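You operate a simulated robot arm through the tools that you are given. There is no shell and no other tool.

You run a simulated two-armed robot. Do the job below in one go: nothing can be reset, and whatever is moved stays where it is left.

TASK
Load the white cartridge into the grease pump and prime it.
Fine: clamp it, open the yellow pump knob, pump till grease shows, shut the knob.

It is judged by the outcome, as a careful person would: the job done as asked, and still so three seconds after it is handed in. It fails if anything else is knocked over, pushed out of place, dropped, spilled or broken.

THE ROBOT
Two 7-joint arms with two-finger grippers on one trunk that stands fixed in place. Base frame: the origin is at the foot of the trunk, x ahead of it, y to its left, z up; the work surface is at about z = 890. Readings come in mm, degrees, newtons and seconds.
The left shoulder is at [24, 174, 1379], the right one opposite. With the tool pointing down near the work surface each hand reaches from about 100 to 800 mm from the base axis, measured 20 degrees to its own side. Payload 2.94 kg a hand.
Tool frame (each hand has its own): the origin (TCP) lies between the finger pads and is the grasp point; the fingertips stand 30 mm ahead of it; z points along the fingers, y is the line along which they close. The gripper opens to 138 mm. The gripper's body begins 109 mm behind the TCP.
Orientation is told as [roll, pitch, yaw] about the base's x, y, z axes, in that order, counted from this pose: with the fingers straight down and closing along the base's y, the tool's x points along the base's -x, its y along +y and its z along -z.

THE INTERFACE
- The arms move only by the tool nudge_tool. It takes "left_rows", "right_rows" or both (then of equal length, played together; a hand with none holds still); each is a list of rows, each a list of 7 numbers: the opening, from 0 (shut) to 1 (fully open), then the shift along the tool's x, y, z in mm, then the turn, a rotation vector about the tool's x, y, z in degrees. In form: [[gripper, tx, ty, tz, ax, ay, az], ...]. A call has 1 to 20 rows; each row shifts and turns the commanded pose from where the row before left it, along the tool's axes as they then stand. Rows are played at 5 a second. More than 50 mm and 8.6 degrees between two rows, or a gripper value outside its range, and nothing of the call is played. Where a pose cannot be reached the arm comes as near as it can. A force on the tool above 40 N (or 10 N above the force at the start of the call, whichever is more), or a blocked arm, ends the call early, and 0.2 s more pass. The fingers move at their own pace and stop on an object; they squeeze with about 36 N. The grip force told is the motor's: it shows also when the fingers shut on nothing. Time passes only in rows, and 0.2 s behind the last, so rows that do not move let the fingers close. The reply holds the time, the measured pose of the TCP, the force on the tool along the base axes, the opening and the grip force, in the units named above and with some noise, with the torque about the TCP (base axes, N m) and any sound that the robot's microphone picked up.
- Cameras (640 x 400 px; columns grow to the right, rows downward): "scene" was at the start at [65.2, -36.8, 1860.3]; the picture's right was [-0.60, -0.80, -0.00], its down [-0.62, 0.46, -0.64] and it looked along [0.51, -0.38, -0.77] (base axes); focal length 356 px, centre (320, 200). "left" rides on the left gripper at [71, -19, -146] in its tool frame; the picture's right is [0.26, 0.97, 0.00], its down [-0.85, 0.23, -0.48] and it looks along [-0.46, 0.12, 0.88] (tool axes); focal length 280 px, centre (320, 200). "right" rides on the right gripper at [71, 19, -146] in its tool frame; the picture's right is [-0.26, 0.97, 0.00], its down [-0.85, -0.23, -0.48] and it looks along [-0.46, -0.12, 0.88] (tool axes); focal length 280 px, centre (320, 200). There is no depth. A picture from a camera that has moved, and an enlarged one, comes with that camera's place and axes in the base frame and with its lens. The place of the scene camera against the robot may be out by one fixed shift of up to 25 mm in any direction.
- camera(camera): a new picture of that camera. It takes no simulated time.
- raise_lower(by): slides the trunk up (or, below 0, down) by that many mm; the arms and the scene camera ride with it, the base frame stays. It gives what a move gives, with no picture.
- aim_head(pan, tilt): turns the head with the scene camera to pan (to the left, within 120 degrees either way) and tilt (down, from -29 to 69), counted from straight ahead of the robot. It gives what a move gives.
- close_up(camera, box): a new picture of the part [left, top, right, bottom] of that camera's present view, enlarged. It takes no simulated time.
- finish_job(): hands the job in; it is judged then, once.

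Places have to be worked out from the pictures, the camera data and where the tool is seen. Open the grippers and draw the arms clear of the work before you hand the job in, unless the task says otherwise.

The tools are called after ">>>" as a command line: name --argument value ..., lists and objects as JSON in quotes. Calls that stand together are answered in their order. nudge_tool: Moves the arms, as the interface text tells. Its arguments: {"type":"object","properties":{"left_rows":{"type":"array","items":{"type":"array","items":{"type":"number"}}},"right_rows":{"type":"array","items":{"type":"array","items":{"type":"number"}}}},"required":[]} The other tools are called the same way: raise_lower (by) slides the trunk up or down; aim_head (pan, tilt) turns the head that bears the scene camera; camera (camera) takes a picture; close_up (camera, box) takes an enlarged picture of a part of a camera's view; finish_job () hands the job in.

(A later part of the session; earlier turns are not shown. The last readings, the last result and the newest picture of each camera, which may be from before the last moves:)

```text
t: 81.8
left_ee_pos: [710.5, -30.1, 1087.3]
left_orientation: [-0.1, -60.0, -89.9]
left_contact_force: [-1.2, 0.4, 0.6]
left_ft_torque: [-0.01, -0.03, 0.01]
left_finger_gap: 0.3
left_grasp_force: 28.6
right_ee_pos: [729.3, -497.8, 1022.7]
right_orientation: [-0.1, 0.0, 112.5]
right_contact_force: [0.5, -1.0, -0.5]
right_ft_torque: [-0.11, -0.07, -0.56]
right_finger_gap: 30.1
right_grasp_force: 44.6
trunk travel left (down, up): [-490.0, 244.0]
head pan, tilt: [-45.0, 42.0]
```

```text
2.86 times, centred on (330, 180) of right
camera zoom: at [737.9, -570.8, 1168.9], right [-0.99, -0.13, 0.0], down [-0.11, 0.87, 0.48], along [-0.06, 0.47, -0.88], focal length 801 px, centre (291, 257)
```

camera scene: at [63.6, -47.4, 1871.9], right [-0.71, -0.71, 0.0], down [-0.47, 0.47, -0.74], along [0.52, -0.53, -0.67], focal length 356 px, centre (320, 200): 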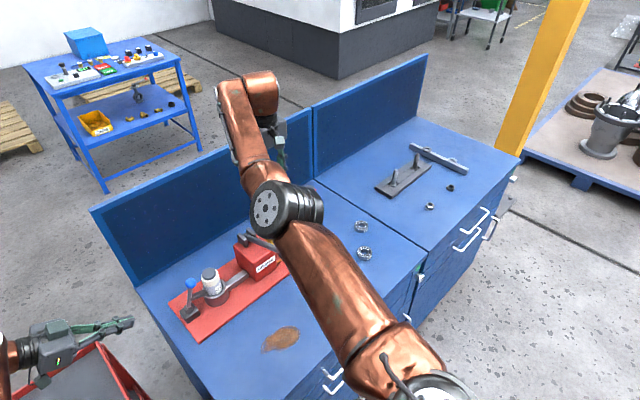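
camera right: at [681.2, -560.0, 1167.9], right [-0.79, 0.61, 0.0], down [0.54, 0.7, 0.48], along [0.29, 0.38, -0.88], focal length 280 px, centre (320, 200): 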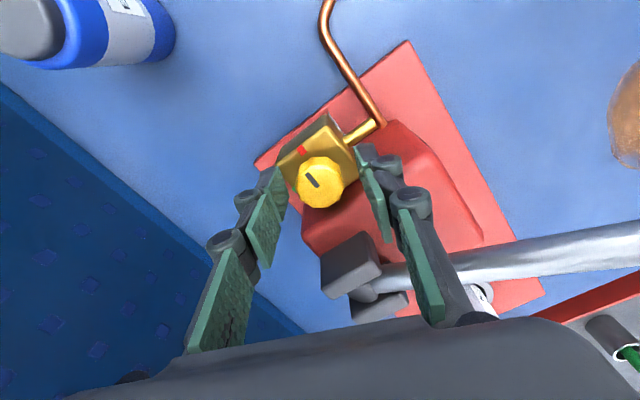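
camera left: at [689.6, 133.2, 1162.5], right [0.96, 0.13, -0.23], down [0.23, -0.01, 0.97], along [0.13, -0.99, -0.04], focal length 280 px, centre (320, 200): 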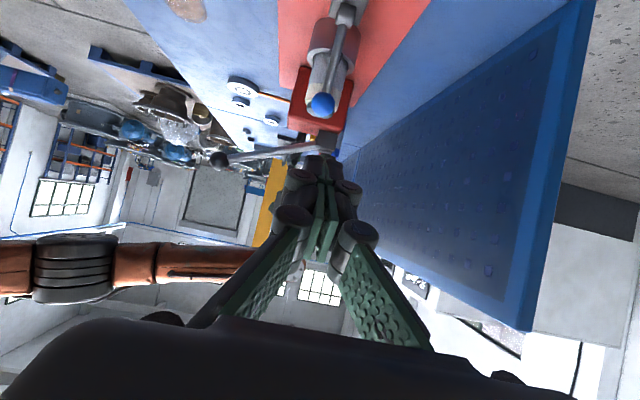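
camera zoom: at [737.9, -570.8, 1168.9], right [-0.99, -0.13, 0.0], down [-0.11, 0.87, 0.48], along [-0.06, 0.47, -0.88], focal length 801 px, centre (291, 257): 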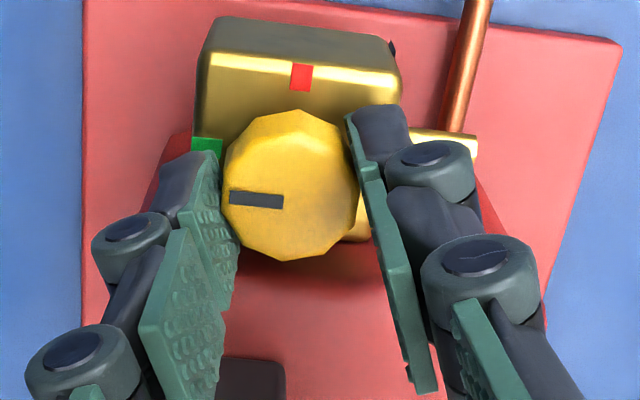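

Torque of 0.56 N m shows the knob has hit its open stop. I release and lift off, then verify the pointer against the green mark.

>>> nudge_tool --right_rows '[[0.25, 0, 0, 0, 0, 0, 0], [0.36, 0, 0, 0, 0, 0, 0], [0.4, 0, 0, 0, 0, 0, 0], [0.4, 0, 0, -15, 0, 0, 0], [0.4, 0, 0, -30, 0, 0, 0], [0.4, 0, 0, -40, 0, 0, 0], [0.4, 0, 0, 0, 0, 0, 0]]'

>>> close_up --camera "right" --box '[250, 80, 410, 200]'

```text
t: 83.4
left_ee_pos: [708.7, -30.9, 1089.1]
left_orientation: [0.0, -60.0, -89.8]
left_contact_force: [0.8, -0.3, 0.9]
left_ft_torque: [0.01, -0.01, -0.01]
left_finger_gap: 0.0
left_grasp_force: 28.4
right_ee_pos: [726.6, -496.6, 1108.4]
right_orientation: [0.0, -0.2, 112.5]
right_contact_force: [0.0, 0.1, -0.2]
right_ft_torque: [0.02, -0.01, -0.01]
right_finger_gap: 54.9
right_grasp_force: 0.1
trunk travel left (down, up): [-490.0, 244.0]
head pan, tilt: [-45.0, 42.0]
```

```text
3.33 times, centred on (330, 140) of right
camera zoom: at [735.7, -569.1, 1254.9], right [-0.99, -0.13, 0.0], down [-0.11, 0.87, 0.48], along [-0.06, 0.47, -0.88], focal length 935 px, centre (287, 400)
```

zoom: 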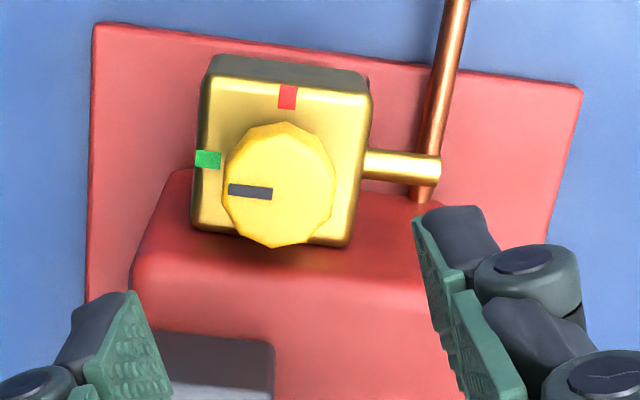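

Pointer is on green: the valve is open. Now the pump handle: I back the hand away from the valve, raise it, and turn it to close along y for taking the black ball.

>>> nudge_tool --right_rows '[[0.5, -6.9, 29.6, -15, 0, 0, 0], [0.6, -6.9, 29.6, -15, 0, 0, 0], [0.6, -6.9, 29.6, -15, 0, 0, 0], [0.6, -6.9, 29.6, -15, 0, 0, 0], [0.6, 0, 0, -40, 0, 0, 0], [0.6, 0, 0, -40, 0, 0, 0], [0.6, 0, 0, 0, 0, 0, 8.04], [0.6, 0, 0, 0, 0, 0, 8.04], [0.6, 0, 0, 0, 0, 0, 8.04], [0.6, 0, 0, 0, 0, 0, 8.04], [0.6, 0, 0, 0, 0, 0, 8.04], [0.6, 0, 0, 0, 0, 0, 8.04], [0.6, 0, 0, 0, 0, 0, 8.04], [0.6, 0, 0, 0, 0, 0, 8.04], [0.6, 0, 0, 0, 0, 0, 8.04], [0.6, 0, 0, 0, 0, 0, 8.04], [0.6, 0, 0, 0, 0, 0, 8.04], [0.6, 0, 0, 0, 0, 0, 8.04], [0.6, 0, 0, 0, 0, 0, 8.04], [0.6, 0, 0, 0, 0, 0, 8.04]]'

>>> camera --camera "right"

>>> camera --camera "scene"

```text
t: 87.6
left_ee_pos: [709.2, -30.1, 1087.9]
left_orientation: [0.0, -60.0, -89.9]
left_contact_force: [1.0, -0.5, -0.2]
left_ft_torque: [-0.02, 0.0, -0.02]
left_finger_gap: 0.0
left_grasp_force: 28.6
right_ee_pos: [610.9, -517.5, 1246.0]
right_orientation: [0.0, 0.0, -0.2]
right_contact_force: [0.2, 0.4, 0.0]
right_ft_torque: [0.0, 0.03, 0.02]
right_finger_gap: 83.0
right_grasp_force: 0.0
trunk travel left (down, up): [-490.0, 244.0]
head pan, tilt: [-45.0, 42.0]
```

```text
taken
camera right: at [538.5, -498.7, 1393.8], right [0.27, 0.96, 0.0], down [0.85, -0.23, 0.48], along [0.46, -0.13, -0.88], focal length 280 px, centre (320, 200)
```

right: 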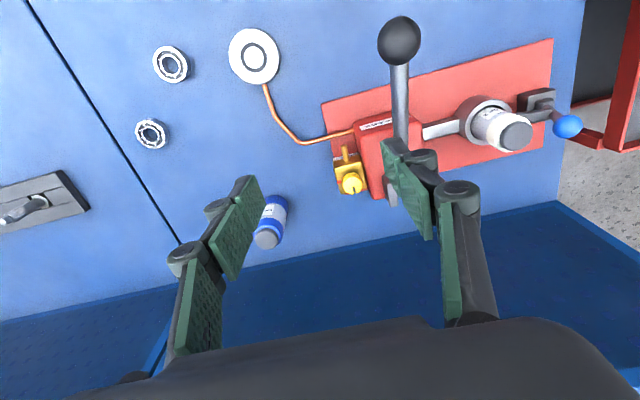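

```text
taken
camera scene: at [72.8, -49.9, 1812.0], right [-0.71, -0.71, 0.0], down [-0.47, 0.47, -0.74], along [0.53, -0.53, -0.67], focal length 356 px, centre (320, 200)
```

scene: 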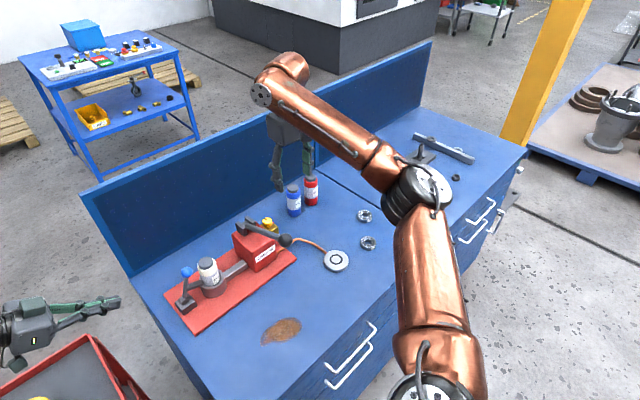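

The pump ball is at about (550, -430, 1112). I move above it with the fingers open along y.

>>> nudge_tool --right_rows '[[0.6, 20.3, 29.2, 18.7, 0, 0, 0], [0.6, 20.3, 29.2, 18.7, 0, 0, 0], [0.6, 20.3, 29.2, 18.7, 0, 0, 0], [0.6, 0, 0, 0, 0, 0, 0]]'

>>> camera --camera "right"

>>> close_up --camera "scene" --box '[200, 180, 360, 290]'

```text
t: 88.6
left_ee_pos: [708.9, -28.6, 1087.9]
left_orientation: [-0.1, -60.0, -89.8]
left_contact_force: [1.4, -1.1, 0.1]
left_ft_torque: [0.03, 0.04, 0.0]
left_finger_gap: 0.1
left_grasp_force: 28.6
right_ee_pos: [550.3, -428.4, 1189.2]
right_orientation: [0.2, 0.0, 0.0]
right_contact_force: [-0.6, -0.3, -1.0]
right_ft_torque: [0.0, 0.02, 0.02]
right_finger_gap: 82.6
right_grasp_force: 0.1
trunk travel left (down, up): [-490.0, 244.0]
head pan, tilt: [-45.0, 42.0]
```

```text
taken
camera right: at [477.5, -410.3, 1335.3], right [0.26, 0.96, 0.0], down [0.85, -0.23, 0.48], along [0.46, -0.12, -0.88], focal length 280 px, centre (320, 200)
```

right: 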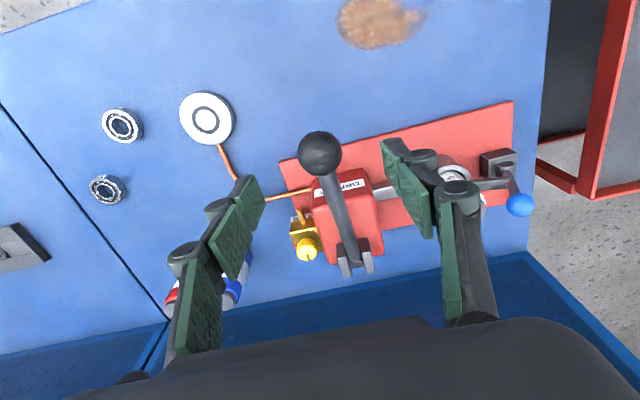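

```text
3.64 times, centred on (280, 235) of scene
camera zoom: at [73.0, -50.0, 1812.0], right [-0.71, -0.71, 0.0], down [-0.47, 0.47, -0.74], along [0.53, -0.53, -0.67], focal length 1293 px, centre (466, 73)
```

zoom: 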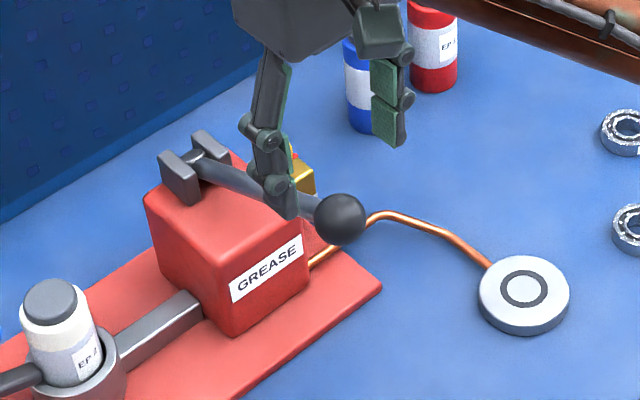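

Well centred above the ball. I descend to its centre height and close on it.

>>> nudge_tool --right_rows '[[0.6, 0, 0, 25, 0, 0, 0], [0.6, 0, 0, 25, 0, 0, 0], [0.55, 0, 0, 20, 0, 0, 0], [0.5, 0, 0, 6, 0, 0, 0], [0.4, 0, 0, 0, 0, 0, 0], [0.3, 0, 0, 0, 0, 0, 0], [0.2, 0, 0, 0, 0, 0, 0], [0.15, 0, 0, 0, 0, 0, 0], [0.15, 0, 0, 0, 0, 0, 0]]'

>>> camera --camera "right"

>>> close_up --camera "scene" --box '[200, 180, 360, 290]'

```text
t: 90.6
left_ee_pos: [709.9, -33.0, 1087.6]
left_orientation: [0.1, -60.1, -89.9]
left_contact_force: [0.3, 0.3, 0.8]
left_ft_torque: [-0.01, 0.01, -0.02]
left_finger_gap: 0.0
left_grasp_force: 29.0
right_ee_pos: [550.8, -430.0, 1114.2]
right_orientation: [0.1, 0.0, -0.1]
right_contact_force: [1.0, -8.5, 1.9]
right_ft_torque: [-0.15, -0.01, -0.12]
right_finger_gap: 35.8
right_grasp_force: 45.6
trunk travel left (down, up): [-490.0, 244.0]
head pan, tilt: [-45.0, 42.0]
```

```text
taken
camera right: at [478.4, -411.3, 1260.7], right [0.26, 0.96, 0.0], down [0.85, -0.23, 0.48], along [0.46, -0.13, -0.88], focal length 280 px, centre (320, 200)
```

right: 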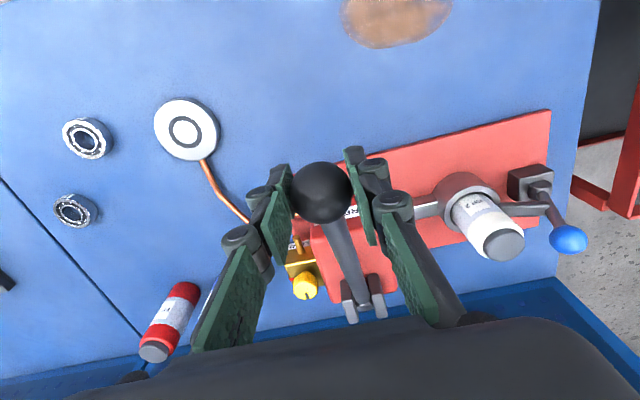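

```text
3.64 times, centred on (280, 235) of scene
camera zoom: at [72.8, -51.4, 1811.9], right [-0.71, -0.71, 0.0], down [-0.47, 0.47, -0.74], along [0.53, -0.52, -0.67], focal length 1293 px, centre (466, 73)
```

zoom: 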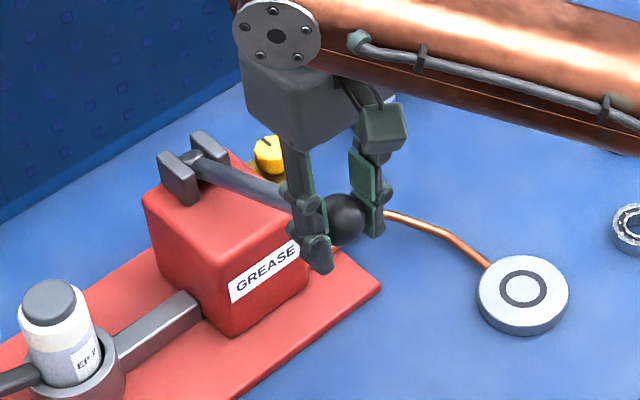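

Ball gripped. I take a baseline look at the spout and then start the first down-stroke along the lever's arc, checking the force.

>>> close_up --camera "right" --box '[260, 210, 360, 310]'

>>> nudge_tool --right_rows '[[0.15, 3.8, 0, 11.5, 0, 0, 0], [0.15, 3.8, 0, 11.5, 0, 0, 0], [0.15, 2, 0, 9, 0, 0, 0], [0.15, 2, 0, 9, 0, 0, 0], [0.15, 0, 0, 0, 0, 0, 0]]'

>>> camera --camera "right"

```text
4.00 times, centred on (310, 260) of right
camera zoom: at [478.4, -411.3, 1260.7], right [0.26, 0.96, 0.0], down [0.85, -0.23, 0.48], along [0.46, -0.13, -0.88], focal length 1122 px, centre (360, -40)
```

zoom: 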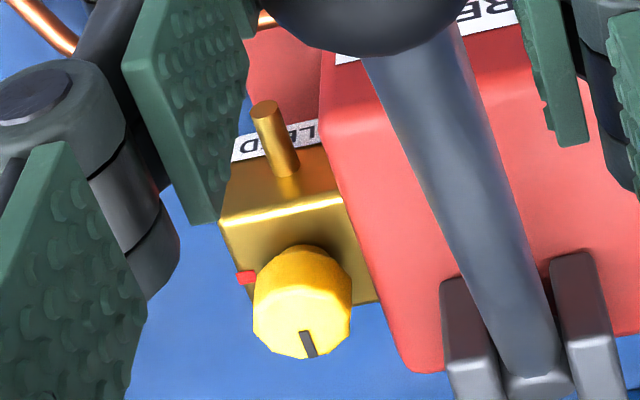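

```text
t: 91.8
left_ee_pos: [709.9, -31.1, 1088.8]
left_orientation: [0.0, -60.0, -89.8]
left_contact_force: [-0.6, 0.6, -0.4]
left_ft_torque: [0.04, 0.0, 0.0]
left_finger_gap: 0.1
left_grasp_force: 28.4
right_ee_pos: [537.0, -429.6, 1076.2]
right_orientation: [0.0, -0.1, 0.0]
right_contact_force: [3.7, -12.5, 10.4]
right_ft_torque: [-0.1, -1.1, 0.01]
right_finger_gap: 35.4
right_grasp_force: 44.9
trunk travel left (down, up): [-490.0, 244.0]
head pan, tilt: [-45.0, 42.0]
```

```text
taken
camera right: at [464.8, -411.3, 1221.7], right [0.26, 0.96, 0.0], down [0.85, -0.23, 0.48], along [0.46, -0.13, -0.88], focal length 280 px, centre (320, 200)
```

right: 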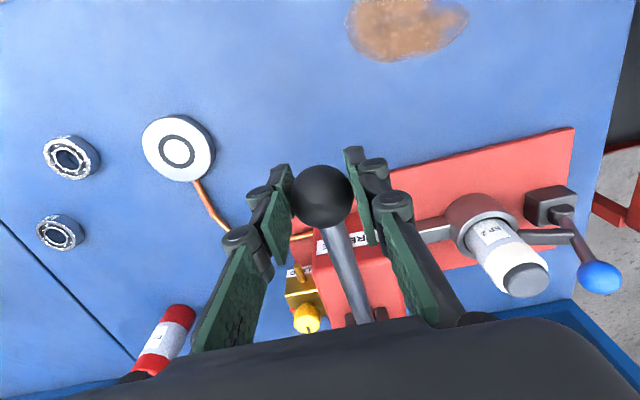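

The lever moves with about 10 N. I trim 2.5 mm in y to relieve the side force and continue the stroke.

>>> nudge_tool --right_rows '[[0.15, 0.6, -1.3, 9, 0, 0, 0], [0.15, 0.6, -1.2, 9, 0, 0, 0], [0.15, 0.4, 0, 9, 0, 0, 0], [0.15, 0, 0, 9, 0, 0, 0], [0.15, 0, 0, 0, 0, 0, 0]]'

>>> camera --camera "right"

>>> close_up --camera "scene" --box '[200, 180, 360, 290]'

```text
t: 93.0
left_ee_pos: [709.4, -28.2, 1088.4]
left_orientation: [0.1, -59.9, -89.9]
left_contact_force: [-0.5, -0.9, -0.3]
left_ft_torque: [0.03, 0.02, -0.01]
left_finger_gap: 0.0
left_grasp_force: 28.5
right_ee_pos: [533.7, -429.7, 1038.8]
right_orientation: [0.2, 0.2, 0.0]
right_contact_force: [-4.8, 0.0, 3.0]
right_ft_torque: [0.03, 0.64, 0.03]
right_finger_gap: 35.2
right_grasp_force: 45.2
trunk travel left (down, up): [-490.0, 244.0]
head pan, tilt: [-45.0, 42.0]
```

```text
taken
camera right: at [463.2, -411.7, 1186.0], right [0.26, 0.97, 0.0], down [0.85, -0.23, 0.47], along [0.46, -0.12, -0.88], focal length 280 px, centre (320, 200)
```

right: 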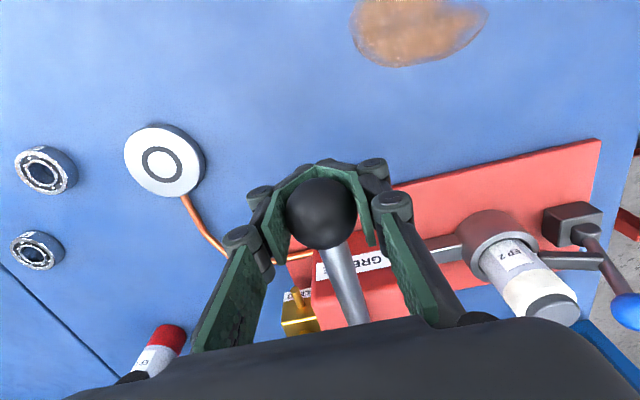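

```text
3.64 times, centred on (280, 235) of scene
camera zoom: at [71.5, -49.5, 1812.0], right [-0.71, -0.71, 0.0], down [-0.47, 0.47, -0.74], along [0.53, -0.53, -0.67], focal length 1293 px, centre (466, 73)
```

zoom: 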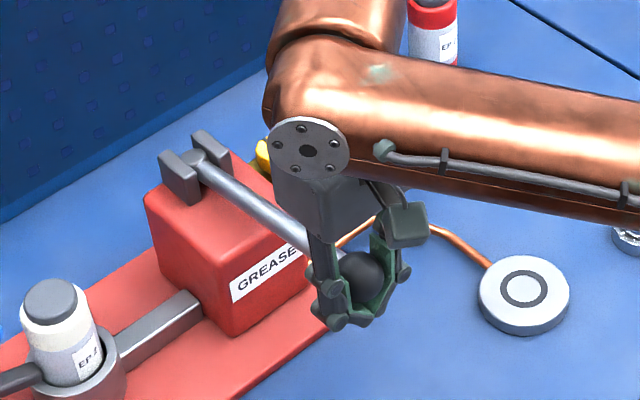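

The ball slid up about 20 mm in the fingers and the lever stopped near 7° — possibly its lower stop. I open the fingers to see whether the lever springs back, and look at the spout.

>>> nudge_tool --right_rows '[[0.3, 0, 0, 0, 0, 0, 0], [0.45, 0, 0, 0, 0, 0, 0], [0.6, 0, 0, 0, 0, 0, 0], [0.6, 0, 0, 0, 0, 0, 0], [0.6, 0, 0, 0, 0, 0, 0]]'

>>> camera --camera "right"

>>> close_up --camera "scene" --box '[200, 180, 360, 290]'

```text
t: 94.2
left_ee_pos: [708.4, -30.6, 1088.2]
left_orientation: [0.0, -60.0, -90.0]
left_contact_force: [-0.7, -0.1, -0.5]
left_ft_torque: [0.0, 0.01, 0.02]
left_finger_gap: 0.0
left_grasp_force: 28.4
right_ee_pos: [536.5, -430.2, 1039.1]
right_orientation: [0.0, 0.0, -0.1]
right_contact_force: [-0.5, -0.8, 0.5]
right_ft_torque: [0.0, 0.01, -0.01]
right_finger_gap: 82.8
right_grasp_force: 0.1
trunk travel left (down, up): [-490.0, 244.0]
head pan, tilt: [-45.0, 42.0]
```

```text
taken
camera right: at [464.1, -412.7, 1186.7], right [0.26, 0.96, 0.0], down [0.85, -0.23, 0.48], along [0.46, -0.12, -0.88], focal length 280 px, centre (320, 200)
```

right: 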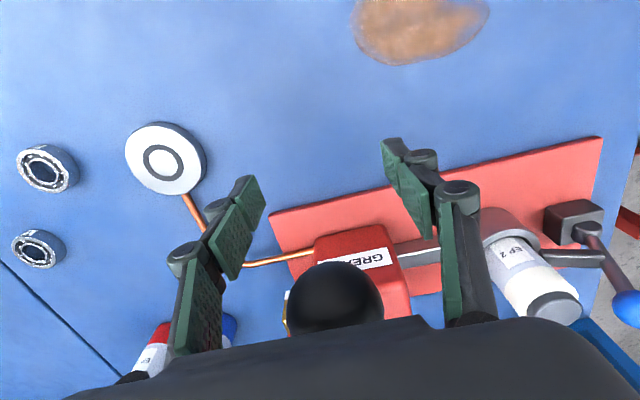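

```text
3.64 times, centred on (280, 235) of scene
camera zoom: at [72.7, -50.0, 1812.0], right [-0.71, -0.71, 0.0], down [-0.47, 0.47, -0.74], along [0.53, -0.53, -0.67], focal length 1293 px, centre (466, 73)
```

zoom: 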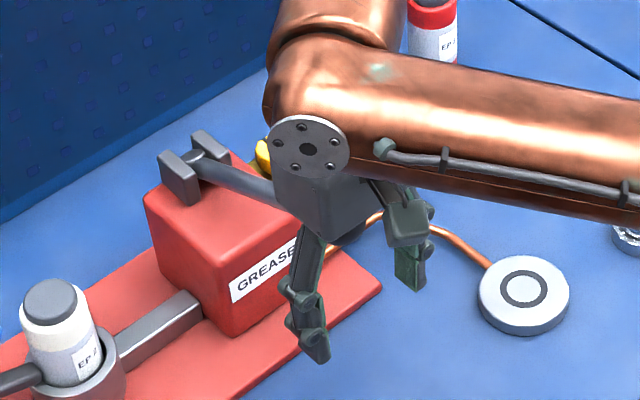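

The lever is spring-returned, so I can pump by pushing down on the ball and letting it rise. I raise the hand clear of the ball and look at the spout.

>>> nudge_tool --right_rows '[[0.6, 0, 0, -30, 0, 0, 0], [0.6, 0, 0, -40, 0, 0, 0], [0.6, 0, 0, -40, 0, 0, 0], [0.6, -14, 0, -40, 0, 0, 0], [0.3, 0, 0, 0, 0, 0, 0], [0, 0, 0, 0, 0, 0, 0], [0, 0, 0, 0, 0, 0, 0], [0, 0, 0, 0, 0, 0, 0], [0, 0, 0, 0, 0, 0, 0]]'

>>> camera --camera "right"

>>> close_up --camera "right" --box '[270, 180, 350, 280]'

```text
t: 96.2
left_ee_pos: [708.4, -29.9, 1089.3]
left_orientation: [0.0, -60.0, -89.9]
left_contact_force: [0.8, -0.9, 1.1]
left_ft_torque: [-0.02, 0.0, -0.01]
left_finger_gap: 0.2
left_grasp_force: 28.3
right_ee_pos: [553.1, -431.5, 1190.2]
right_orientation: [-0.1, 0.0, -0.2]
right_contact_force: [0.3, 0.0, 0.7]
right_ft_torque: [0.02, 0.03, 0.0]
right_finger_gap: 0.2
right_grasp_force: 19.5
trunk travel left (down, up): [-490.0, 244.0]
head pan, tilt: [-45.0, 42.0]
```

```text
taken
camera right: at [481.1, -412.2, 1336.9], right [0.26, 0.96, 0.0], down [0.85, -0.23, 0.48], along [0.46, -0.12, -0.88], focal length 280 px, centre (320, 200)
```

right: 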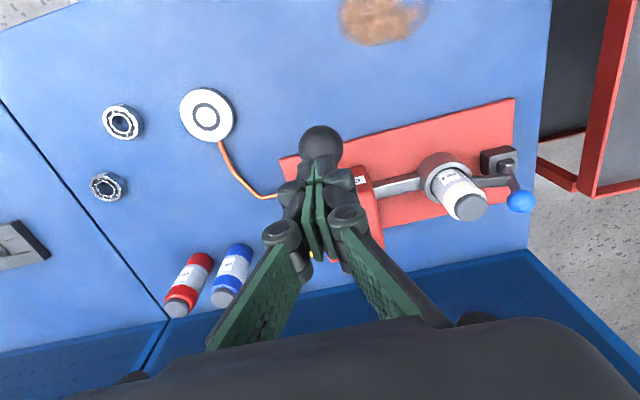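

```text
4.00 times, centred on (310, 230) of right
camera zoom: at [481.1, -412.2, 1336.9], right [0.26, 0.96, 0.0], down [0.85, -0.23, 0.48], along [0.46, -0.12, -0.88], focal length 1122 px, centre (360, 80)
```

zoom: 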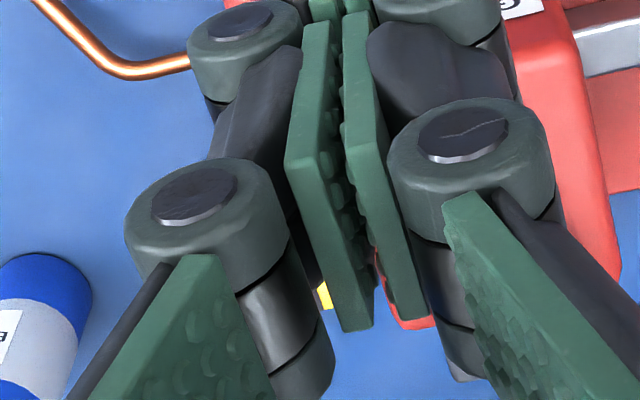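

The fingers block the spout in this view; I check it from the scene camera.

>>> close_up --camera "scene" --box '[230, 200, 330, 270]'

>>> camera --camera "scene"

```text
5.71 times, centred on (280, 235) of scene
camera zoom: at [72.6, -49.7, 1812.0], right [-0.71, -0.71, 0.0], down [-0.47, 0.47, -0.74], along [0.53, -0.53, -0.67], focal length 2032 px, centre (549, 0)
```

zoom: 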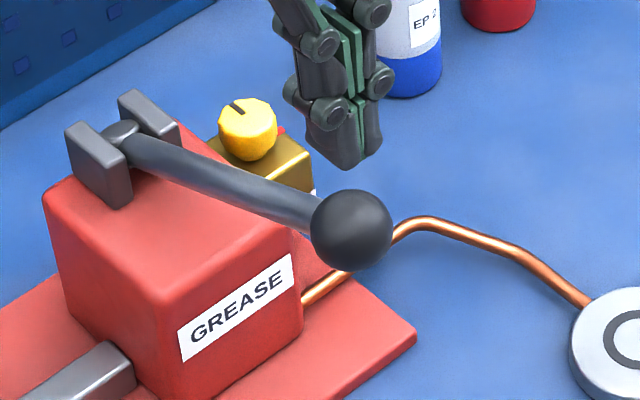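

```text
taken
camera scene: at [72.6, -49.7, 1812.0], right [-0.71, -0.71, 0.0], down [-0.47, 0.47, -0.74], along [0.53, -0.53, -0.67], focal length 356 px, centre (320, 200)
```

scene: 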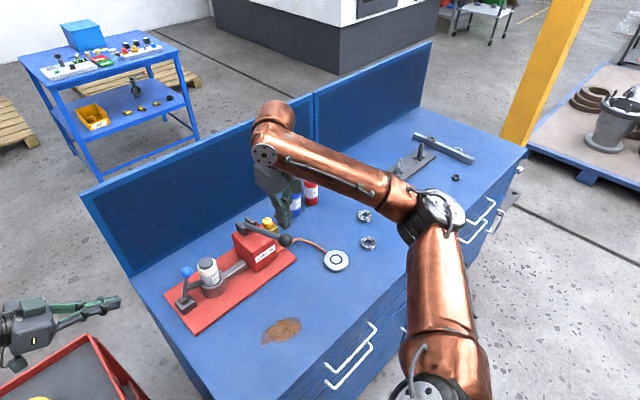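

From here the spout is hidden behind the ball, so I will check with the right wrist camera after each stroke. First stroke with closed fingers on top of the ball: approach and push down along the arc, watching force.

>>> nudge_tool --right_rows '[[0, 2.5, 1, 15, 0, 0, 0], [0, 0, 0, 13, 0, 0, 0], [0, 3.8, 0, 11.5, 0, 0, 0], [0, 3.8, 0, 11.5, 0, 0, 0], [0, 2, 0, 9, 0, 0, 0], [0, 2, 0, 9, 0, 0, 0], [0, 0, 0, 0, 0, 0, 0]]'

>>> close_up --camera "scene" --box '[230, 200, 330, 270]'

```text
t: 97.8
left_ee_pos: [708.0, -30.4, 1089.1]
left_orientation: [0.0, -60.0, -89.9]
left_contact_force: [-0.3, 0.2, 0.4]
left_ft_torque: [-0.03, 0.04, 0.0]
left_finger_gap: 0.3
left_grasp_force: 28.5
right_ee_pos: [535.2, -429.6, 1118.8]
right_orientation: [-0.1, -0.1, -0.1]
right_contact_force: [-2.0, 0.1, 6.5]
right_ft_torque: [-0.03, 0.02, 0.02]
right_finger_gap: 6.1
right_grasp_force: 28.6
trunk travel left (down, up): [-490.0, 244.0]
head pan, tilt: [-45.0, 42.0]
```

```text
5.71 times, centred on (280, 235) of scene
camera zoom: at [71.6, -49.3, 1812.1], right [-0.71, -0.71, 0.0], down [-0.47, 0.47, -0.74], along [0.53, -0.53, -0.67], focal length 2032 px, centre (549, 0)
```

zoom: 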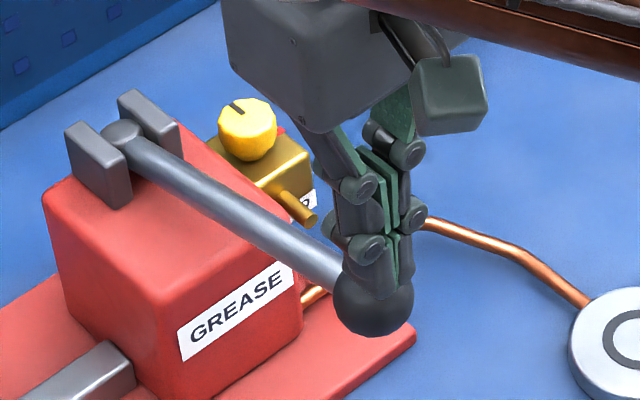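

The push works at only 6.5 N, and with the lever down the spout's tip is visible from the scene camera. I continue down to find the bottom of the stroke.

>>> nudge_tool --right_rows '[[0, -0.5, 0, 8, 0, 0, 0], [0, -0.5, 0, 8, 0, 0, 0], [0, 0, 0, 8, 0, 0, 0], [0, 0, 0, 0, 0, 0, 0]]'

>>> close_up --camera "scene" --box '[230, 200, 330, 270]'

```text
t: 98.8
left_ee_pos: [707.6, -30.4, 1088.9]
left_orientation: [-0.1, -60.0, -89.9]
left_contact_force: [-0.5, 0.4, -0.2]
left_ft_torque: [-0.01, -0.01, 0.01]
left_finger_gap: 0.2
left_grasp_force: 28.1
right_ee_pos: [536.0, -431.1, 1097.2]
right_orientation: [0.0, -0.1, -0.1]
right_contact_force: [-2.7, 0.6, 7.6]
right_ft_torque: [0.01, 0.06, 0.05]
right_finger_gap: 6.0
right_grasp_force: 28.3
trunk travel left (down, up): [-490.0, 244.0]
head pan, tilt: [-45.0, 42.0]
```

```text
5.71 times, centred on (280, 235) of scene
camera zoom: at [71.4, -49.2, 1812.1], right [-0.71, -0.71, 0.0], down [-0.47, 0.47, -0.74], along [0.53, -0.53, -0.67], focal length 2032 px, centre (549, 0)
```

zoom: 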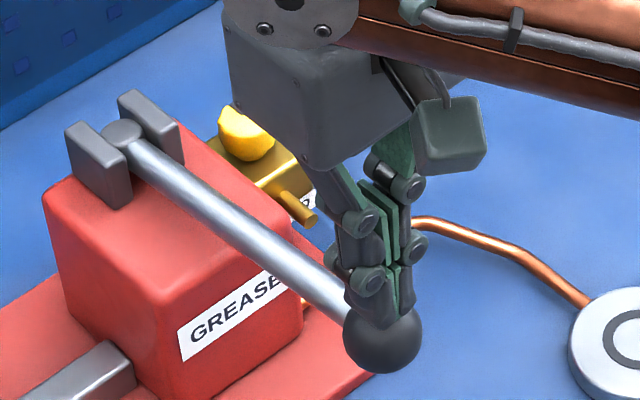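

Still moving freely at 7.6 N. I continue.

>>> nudge_tool --right_rows '[[0, 0, 0, 8, 0, 0, 0], [0, 0, 0, 8, 0, 0, 0], [0, 0, 0, 8, 0, 0, 0], [0, 0, 0, 0, 0, 0, 0]]'

>>> close_up --camera "scene" --box '[230, 200, 330, 270]'

```text
t: 99.8
left_ee_pos: [708.5, -30.4, 1089.9]
left_orientation: [0.1, -60.0, -90.0]
left_contact_force: [0.2, -0.4, -0.1]
left_ft_torque: [0.03, 0.03, 0.0]
left_finger_gap: 0.0
left_grasp_force: 28.4
right_ee_pos: [535.9, -430.5, 1071.8]
right_orientation: [0.1, 0.0, -0.1]
right_contact_force: [-2.7, 0.5, 8.2]
right_ft_torque: [0.01, 0.08, 0.01]
right_finger_gap: 6.0
right_grasp_force: 28.0
trunk travel left (down, up): [-490.0, 244.0]
head pan, tilt: [-45.0, 42.0]
```

```text
5.71 times, centred on (280, 235) of scene
camera zoom: at [71.2, -49.1, 1812.1], right [-0.71, -0.71, 0.0], down [-0.47, 0.47, -0.74], along [0.53, -0.53, -0.67], focal length 2032 px, centre (549, 0)
```

zoom: 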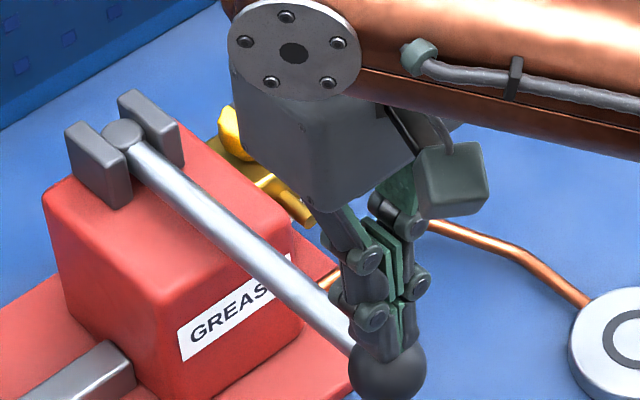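

Ball now near z = 1026. I continue to find the stop.

>>> nudge_tool --right_rows '[[0, -0.6, 0, 7, 0, 0, 0], [0, -0.8, 0, 7, 0, 0, 0], [0, -1, 0, 7, 0, 0, 0], [0, 0, 0, 0, 0, 0, 0]]'

>>> close_up --camera "scene" --box '[230, 200, 330, 290]'

```text
t: 100.6
left_ee_pos: [708.2, -28.2, 1087.7]
left_orientation: [-0.1, -60.1, -89.9]
left_contact_force: [0.3, 0.0, -0.2]
left_ft_torque: [-0.05, 0.05, -0.03]
left_finger_gap: 0.0
left_grasp_force: 28.2
right_ee_pos: [541.3, -430.7, 1062.2]
right_orientation: [-0.4, -0.9, -0.1]
right_contact_force: [-8.4, 0.5, 23.8]
right_ft_torque: [0.04, 0.41, 0.08]
right_finger_gap: 0.0
right_grasp_force: 28.3
trunk travel left (down, up): [-490.0, 244.0]
head pan, tilt: [-45.0, 42.0]
stopped in row 3 (right hand): the force on the tool passed its limit at 46 N (the readings are from after the stop); the commanded pose is now the measured one
```

```text
4.44 times, centred on (280, 245) of scene
camera zoom: at [71.4, -48.7, 1812.1], right [-0.71, -0.71, 0.0], down [-0.47, 0.47, -0.74], along [0.53, -0.53, -0.67], focal length 1581 px, centre (498, 0)
```

zoom: 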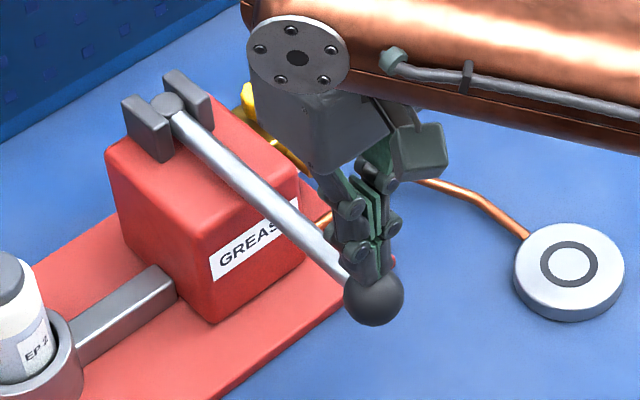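

That is the bottom stop — one full stroke. I let the lever rise, open the fingers and look at the spout.

>>> nudge_tool --right_rows '[[0, 0, 0, -15, 0, 0, 0], [0, 0, 0, -25, 0, 0, 0], [0, -2, 0, -25, 0, 0, 0], [0, -3, 0, -25, 0, 0, 0], [0, -4, 0, -25, 0, 0, 0], [0.3, 0, 0, -15, 0, 0, 0], [0.6, 0, 0, 0, 0, 0, 0], [0.6, 0, 0, 0, 0, 0, 0]]'

>>> close_up --camera "right" --box '[260, 180, 360, 280]'

>>> close_up --camera "scene" --box '[230, 200, 330, 290]'

```text
t: 102.4
left_ee_pos: [709.9, -29.6, 1088.4]
left_orientation: [0.0, -59.9, -89.9]
left_contact_force: [-0.5, 0.1, -0.1]
left_ft_torque: [0.01, -0.02, 0.03]
left_finger_gap: 0.0
left_grasp_force: 28.1
right_ee_pos: [546.7, -429.6, 1188.4]
right_orientation: [-0.1, -0.5, -0.1]
right_contact_force: [0.0, 0.3, 1.0]
right_ft_torque: [0.0, 0.03, 0.02]
right_finger_gap: 67.9
right_grasp_force: 0.0
trunk travel left (down, up): [-490.0, 244.0]
head pan, tilt: [-45.0, 42.0]
```

```text
4.00 times, centred on (310, 230) of right
camera zoom: at [473.4, -411.3, 1334.0], right [0.26, 0.96, 0.0], down [0.84, -0.23, 0.48], along [0.47, -0.13, -0.87], focal length 1122 px, centre (360, 80)
```

zoom: 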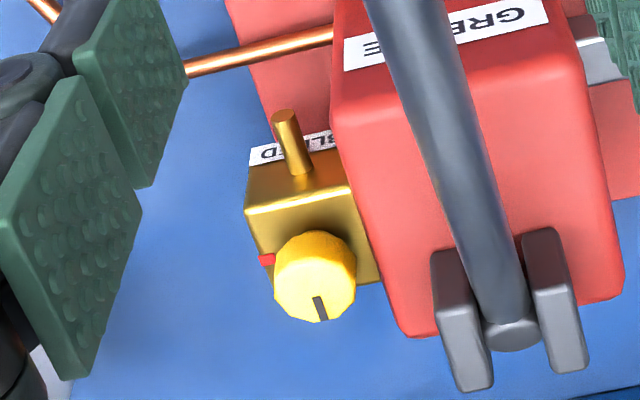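

```text
4.44 times, centred on (280, 245) of scene
camera zoom: at [72.5, -49.9, 1812.0], right [-0.71, -0.71, 0.0], down [-0.47, 0.47, -0.74], along [0.53, -0.53, -0.67], focal length 1581 px, centre (498, 0)
```

zoom: 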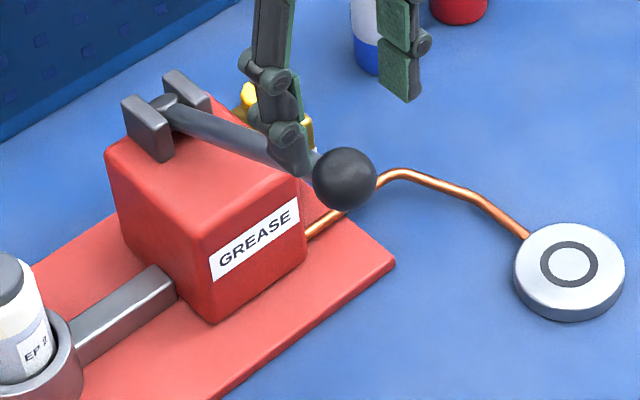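

No grease yet. I do a second full stroke, stopping just short of the bottom stop.

>>> nudge_tool --right_rows '[[0, -3, 0, 0, 0, 0.5, 0], [0, 0, 0, 0, 0, 0, 0], [0, 0, 0, 0, 0, 0, 0], [0, 0, 0, 0, 0, 0, 0], [0, 0, 0, 15, 0, 0, 0], [0, 0, 0, 13, 0, 0, 0], [0, 3.8, 0, 11.5, 0, 0, 0], [0, 3.8, 0, 11.5, 0, 0, 0], [0, 2, 0, 9, 0, 0, 0], [0, 2, 0, 9, 0, 0, 0], [0, 0.5, 0, 8, 0, 0, 0], [0, 0.5, 0, 8, 0, 0, 0], [0, 0, 0, 8, 0, 0, 0], [0, 0, 0, 8, 0, 0, 0], [0, 0, 0, 8, 0, 0, 0], [0, -0.5, 0, 8, 0, 0, 0], [0, -0.5, 0, 4, 0, 0, 0], [0, 0, 0, 0, 0, 0, 0]]'

>>> close_up --camera "scene" --box '[230, 200, 330, 290]'

```text
t: 106.2
left_ee_pos: [707.8, -30.6, 1088.6]
left_orientation: [0.0, -59.9, -90.1]
left_contact_force: [-0.2, 0.7, -0.4]
left_ft_torque: [-0.04, 0.03, -0.02]
left_finger_gap: 0.0
left_grasp_force: 28.4
right_ee_pos: [538.3, -432.9, 1068.8]
right_orientation: [-0.2, -0.1, -0.1]
right_contact_force: [-3.2, 1.0, 9.3]
right_ft_torque: [0.05, 0.16, 0.04]
right_finger_gap: 0.3
right_grasp_force: 28.3
trunk travel left (down, up): [-490.0, 244.0]
head pan, tilt: [-45.0, 42.0]
```

```text
4.44 times, centred on (280, 245) of scene
camera zoom: at [71.1, -49.1, 1812.1], right [-0.71, -0.71, 0.0], down [-0.47, 0.47, -0.74], along [0.53, -0.53, -0.67], focal length 1581 px, centre (498, 0)
```

zoom: 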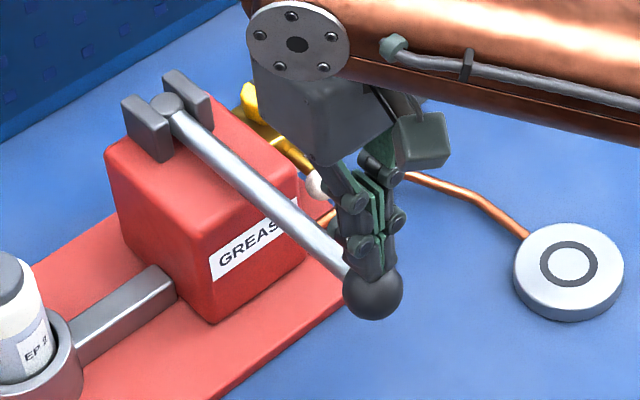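

A pale blob has appeared at the spout tip. I let the lever rise and look closely before any further stroke.

>>> nudge_tool --right_rows '[[0, 0, 0, -15, 0, 0, 0], [0, 0, 0, -25, 0, 0, 0], [0, -2, 0, -25, 0, 0, 0], [0, -3, 0, -25, 0, 0, 0], [0, -4, 0, -25, 0, 0, 0], [0.3, 0, 0, -12, 0, 0, 0], [0.6, 0, 0, 0, 0, 0, 0], [0.6, 0, 0, 0, 0, 0, 0]]'

>>> close_up --camera "right" --box '[260, 180, 360, 280]'

>>> close_up --camera "scene" --box '[230, 200, 330, 290]'

```text
t: 108.0
left_ee_pos: [708.9, -30.1, 1088.8]
left_orientation: [0.0, -60.0, -90.0]
left_contact_force: [0.8, 0.5, 0.0]
left_ft_torque: [0.02, 0.03, 0.01]
left_finger_gap: 0.1
left_grasp_force: 28.4
right_ee_pos: [549.6, -429.3, 1194.6]
right_orientation: [-0.3, 0.1, -0.1]
right_contact_force: [-0.2, 0.6, -0.5]
right_ft_torque: [0.0, 0.01, 0.0]
right_finger_gap: 67.8
right_grasp_force: 0.1
trunk travel left (down, up): [-490.0, 244.0]
head pan, tilt: [-45.0, 42.0]
```

```text
4.00 times, centred on (310, 230) of right
camera zoom: at [477.5, -410.4, 1341.9], right [0.26, 0.96, 0.0], down [0.85, -0.23, 0.48], along [0.46, -0.13, -0.88], focal length 1122 px, centre (360, 80)
```

zoom: 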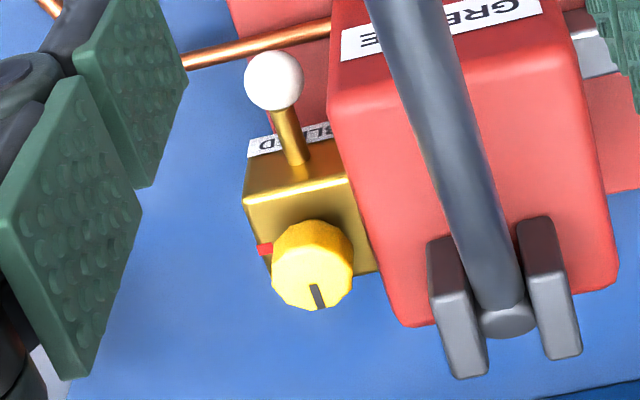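

```text
4.44 times, centred on (280, 245) of scene
camera zoom: at [72.5, -49.8, 1812.0], right [-0.71, -0.71, 0.0], down [-0.47, 0.47, -0.74], along [0.53, -0.53, -0.67], focal length 1581 px, centre (498, 0)
```

zoom: 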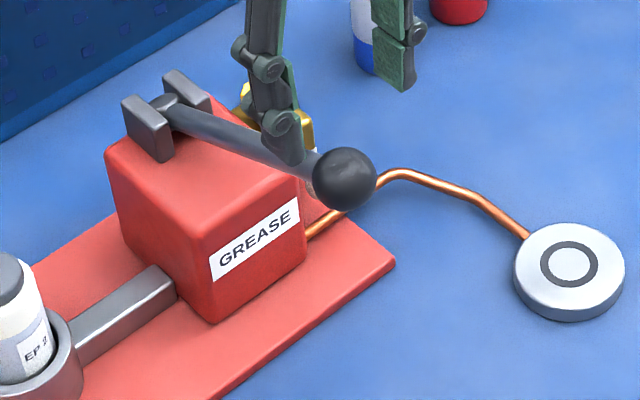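

Grease shows as a white bead at the spout, so pumping is done. Now I shut the valve: I bring the hand back around toward the knob, yaw 112°, staying above the bead.

>>> nudge_tool --right_rows '[[0.5, -20.5, -29.3, -17, 0, 0, 0], [0.4, -20.5, -29.3, -17, 0, 0, 0], [0.4, -20.5, -29.3, -17, 0, 0, 0], [0.4, 0, 0, 0, 0, 0, -8.04], [0.4, 0, 0, 0, 0, 0, -8.04], [0.4, 0, 0, 0, 0, 0, -8.04], [0.4, 0, 0, 0, 0, 0, -8.04], [0.4, 0, 0, 0, 0, 0, -8.04], [0.4, 0, 0, 0, 0, 0, -8.04], [0.4, 0, 0, 0, 0, 0, -8.04], [0.4, 0, 0, 0, 0, 0, -8.04], [0.4, 0, 0, 0, 0, 0, -8.04], [0.4, 0, 0, 0, 0, 0, -8.04], [0.4, 0, 0, 0, 0, 0, -8.04], [0.4, 0, 0, 0, 0, 0, -8.04], [0.4, 0, 0, 0, 0, 0, -8.04], [0.4, 0, 0, 0, 0, 0, -8.04], [0.4, 0, 0, 0, 0, 0, 0]]'

>>> camera --camera "right"

```text
t: 111.8
left_ee_pos: [708.8, -31.2, 1088.3]
left_orientation: [0.0, -60.1, -89.9]
left_contact_force: [-0.1, 0.4, 1.1]
left_ft_torque: [0.03, -0.01, -0.04]
left_finger_gap: 0.0
left_grasp_force: 28.4
right_ee_pos: [610.3, -519.0, 1245.4]
right_orientation: [0.0, 0.2, 112.6]
right_contact_force: [-0.1, -0.3, 0.5]
right_ft_torque: [-0.01, 0.0, -0.03]
right_finger_gap: 55.2
right_grasp_force: 0.1
trunk travel left (down, up): [-490.0, 244.0]
head pan, tilt: [-45.0, 42.0]
```

```text
taken
camera right: at [619.0, -592.3, 1392.0], right [-0.99, -0.13, 0.0], down [-0.11, 0.87, 0.47], along [-0.06, 0.47, -0.88], focal length 280 px, centre (320, 200)
```

right: 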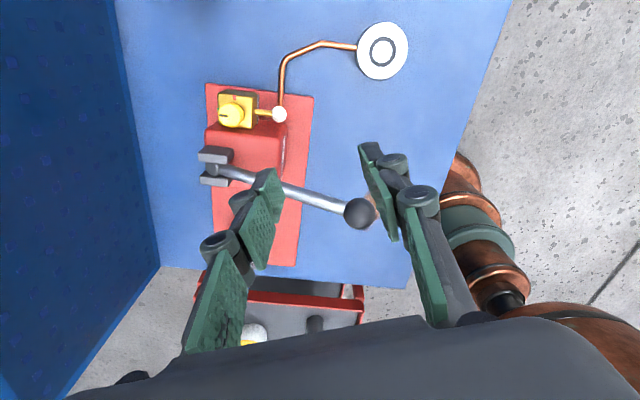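

Good. Down and forward to above the knob.

>>> nudge_tool --right_rows '[[0.4, 0, 0, 40, 0, 0, 0], [0.4, 0, 0, 40, 0, 0, 0], [0.4, 6.6, -29.5, 13.85, 0, 0, 0], [0.4, 6.6, -29.5, 13.85, 0, 0, 0], [0.4, 6.6, -29.5, 13.85, 0, 0, 0], [0.4, 6.6, -29.5, 13.85, 0, 0, 0], [0.4, 0, 0, 0, 0, 0, 0]]'

>>> close_up --camera "right" --box '[230, 60, 410, 210]'

```text
t: 113.4
left_ee_pos: [708.2, -31.5, 1089.4]
left_orientation: [0.2, -59.9, -90.0]
left_contact_force: [-1.0, -0.2, -0.2]
left_ft_torque: [0.02, -0.02, 0.04]
left_finger_gap: 0.1
left_grasp_force: 27.8
right_ee_pos: [728.7, -500.8, 1111.7]
right_orientation: [0.1, 0.2, 112.3]
right_contact_force: [-0.8, -1.2, -0.1]
right_ft_torque: [0.03, -0.06, 0.01]
right_finger_gap: 55.3
right_grasp_force: 0.1
trunk travel left (down, up): [-490.0, 244.0]
head pan, tilt: [-45.0, 42.0]
```

```text
2.67 times, centred on (320, 135) of right
camera zoom: at [735.6, -574.1, 1258.9], right [-0.99, -0.13, 0.0], down [-0.11, 0.87, 0.47], along [-0.06, 0.47, -0.88], focal length 748 px, centre (320, 373)
```

zoom: 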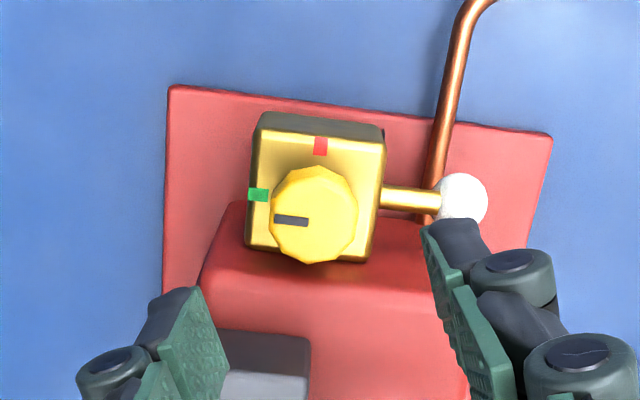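

The bead is ~52 mm from the knob's axis, well clear of where the fingers go. I correct 2 mm, descend and grip the knob.

>>> nudge_tool --right_rows '[[0.36, -2, -1.8, 0, 0, 0, 0], [0.36, 0, 0, 30, 0, 0, 0], [0.36, 0, 0, 30, 0, 0, 0], [0.36, 0, 0, 15, 0, 0, 0], [0.36, 0, 0, 10, 0, 0, 0], [0.36, 0, 0, 4, 0, 0, 0], [0.36, 0, 0, 0, 0, 0, 0]]'

>>> close_up --camera "right" --box '[250, 110, 410, 250]'

```text
t: 115.0
left_ee_pos: [708.6, -29.2, 1088.9]
left_orientation: [0.0, -60.1, -89.8]
left_contact_force: [-0.2, -0.1, -0.7]
left_ft_torque: [0.0, 0.01, 0.04]
left_finger_gap: 0.0
left_grasp_force: 28.2
right_ee_pos: [729.5, -492.8, 1019.5]
right_orientation: [0.3, 0.0, 112.6]
right_contact_force: [4.7, 2.7, 3.2]
right_ft_torque: [-0.2, 0.39, 0.0]
right_finger_gap: 61.6
right_grasp_force: 4.0
trunk travel left (down, up): [-490.0, 244.0]
head pan, tilt: [-45.0, 42.0]
```

```text
2.86 times, centred on (330, 180) of right
camera zoom: at [738.8, -566.6, 1166.9], right [-0.99, -0.13, 0.0], down [-0.11, 0.87, 0.47], along [-0.07, 0.47, -0.88], focal length 801 px, centre (291, 257)
```

zoom: 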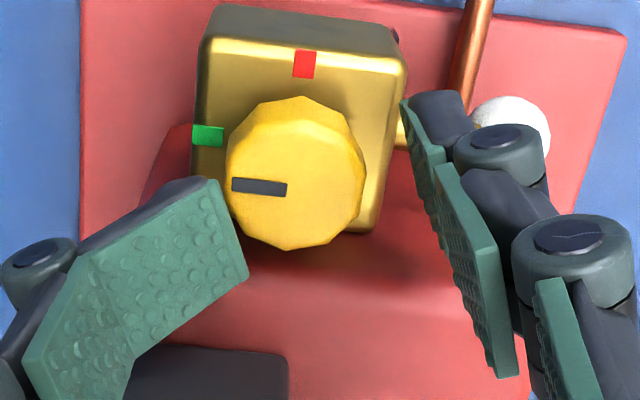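

The +x finger's tip touched the block's edge and is bent outward (gap 61 mm); I went about 3 mm too low. I raise 6 mm and check that it springs back.

>>> nudge_tool --right_rows '[[0.36, 0, 0, -3, 0, 0, 0], [0.36, 0, 0, -3, 0, 0, 0], [0.36, 0, 0, 0, 0, 0, 0]]'

>>> close_up --camera "right" --box '[250, 110, 410, 250]'

>>> close_up --camera "scene" --box '[230, 180, 330, 260]'

```text
t: 115.8
left_ee_pos: [709.1, -30.3, 1089.1]
left_orientation: [0.1, -60.0, -89.9]
left_contact_force: [-1.0, -0.2, 0.0]
left_ft_torque: [0.04, -0.04, 0.04]
left_finger_gap: 0.2
left_grasp_force: 28.4
right_ee_pos: [730.1, -496.8, 1028.9]
right_orientation: [0.1, 0.2, 112.3]
right_contact_force: [1.0, 0.6, 3.8]
right_ft_torque: [0.02, -0.03, -0.04]
right_finger_gap: 55.2
right_grasp_force: 0.1
trunk travel left (down, up): [-490.0, 244.0]
head pan, tilt: [-45.0, 42.0]
```

```text
2.86 times, centred on (330, 180) of right
camera zoom: at [738.1, -570.5, 1174.9], right [-0.99, -0.13, 0.0], down [-0.11, 0.87, 0.47], along [-0.06, 0.47, -0.88], focal length 801 px, centre (291, 257)
```

zoom: 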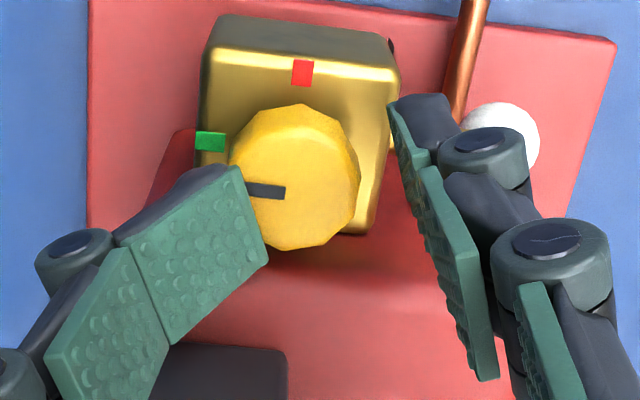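

```text
5.00 times, centred on (280, 220) of scene
camera zoom: at [72.3, -49.5, 1812.0], right [-0.71, -0.71, 0.0], down [-0.47, 0.47, -0.74], along [0.53, -0.53, -0.67], focal length 1778 px, centre (520, 100)
```

zoom: 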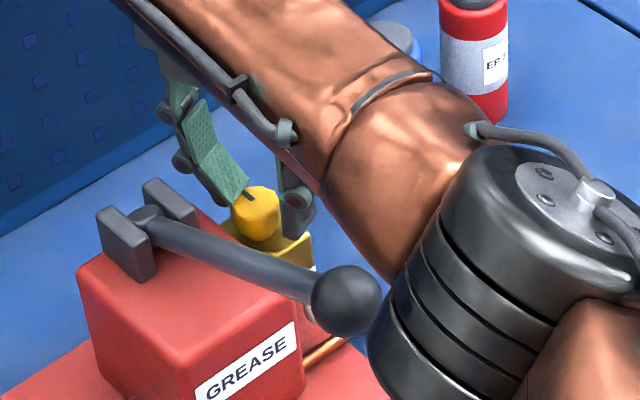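

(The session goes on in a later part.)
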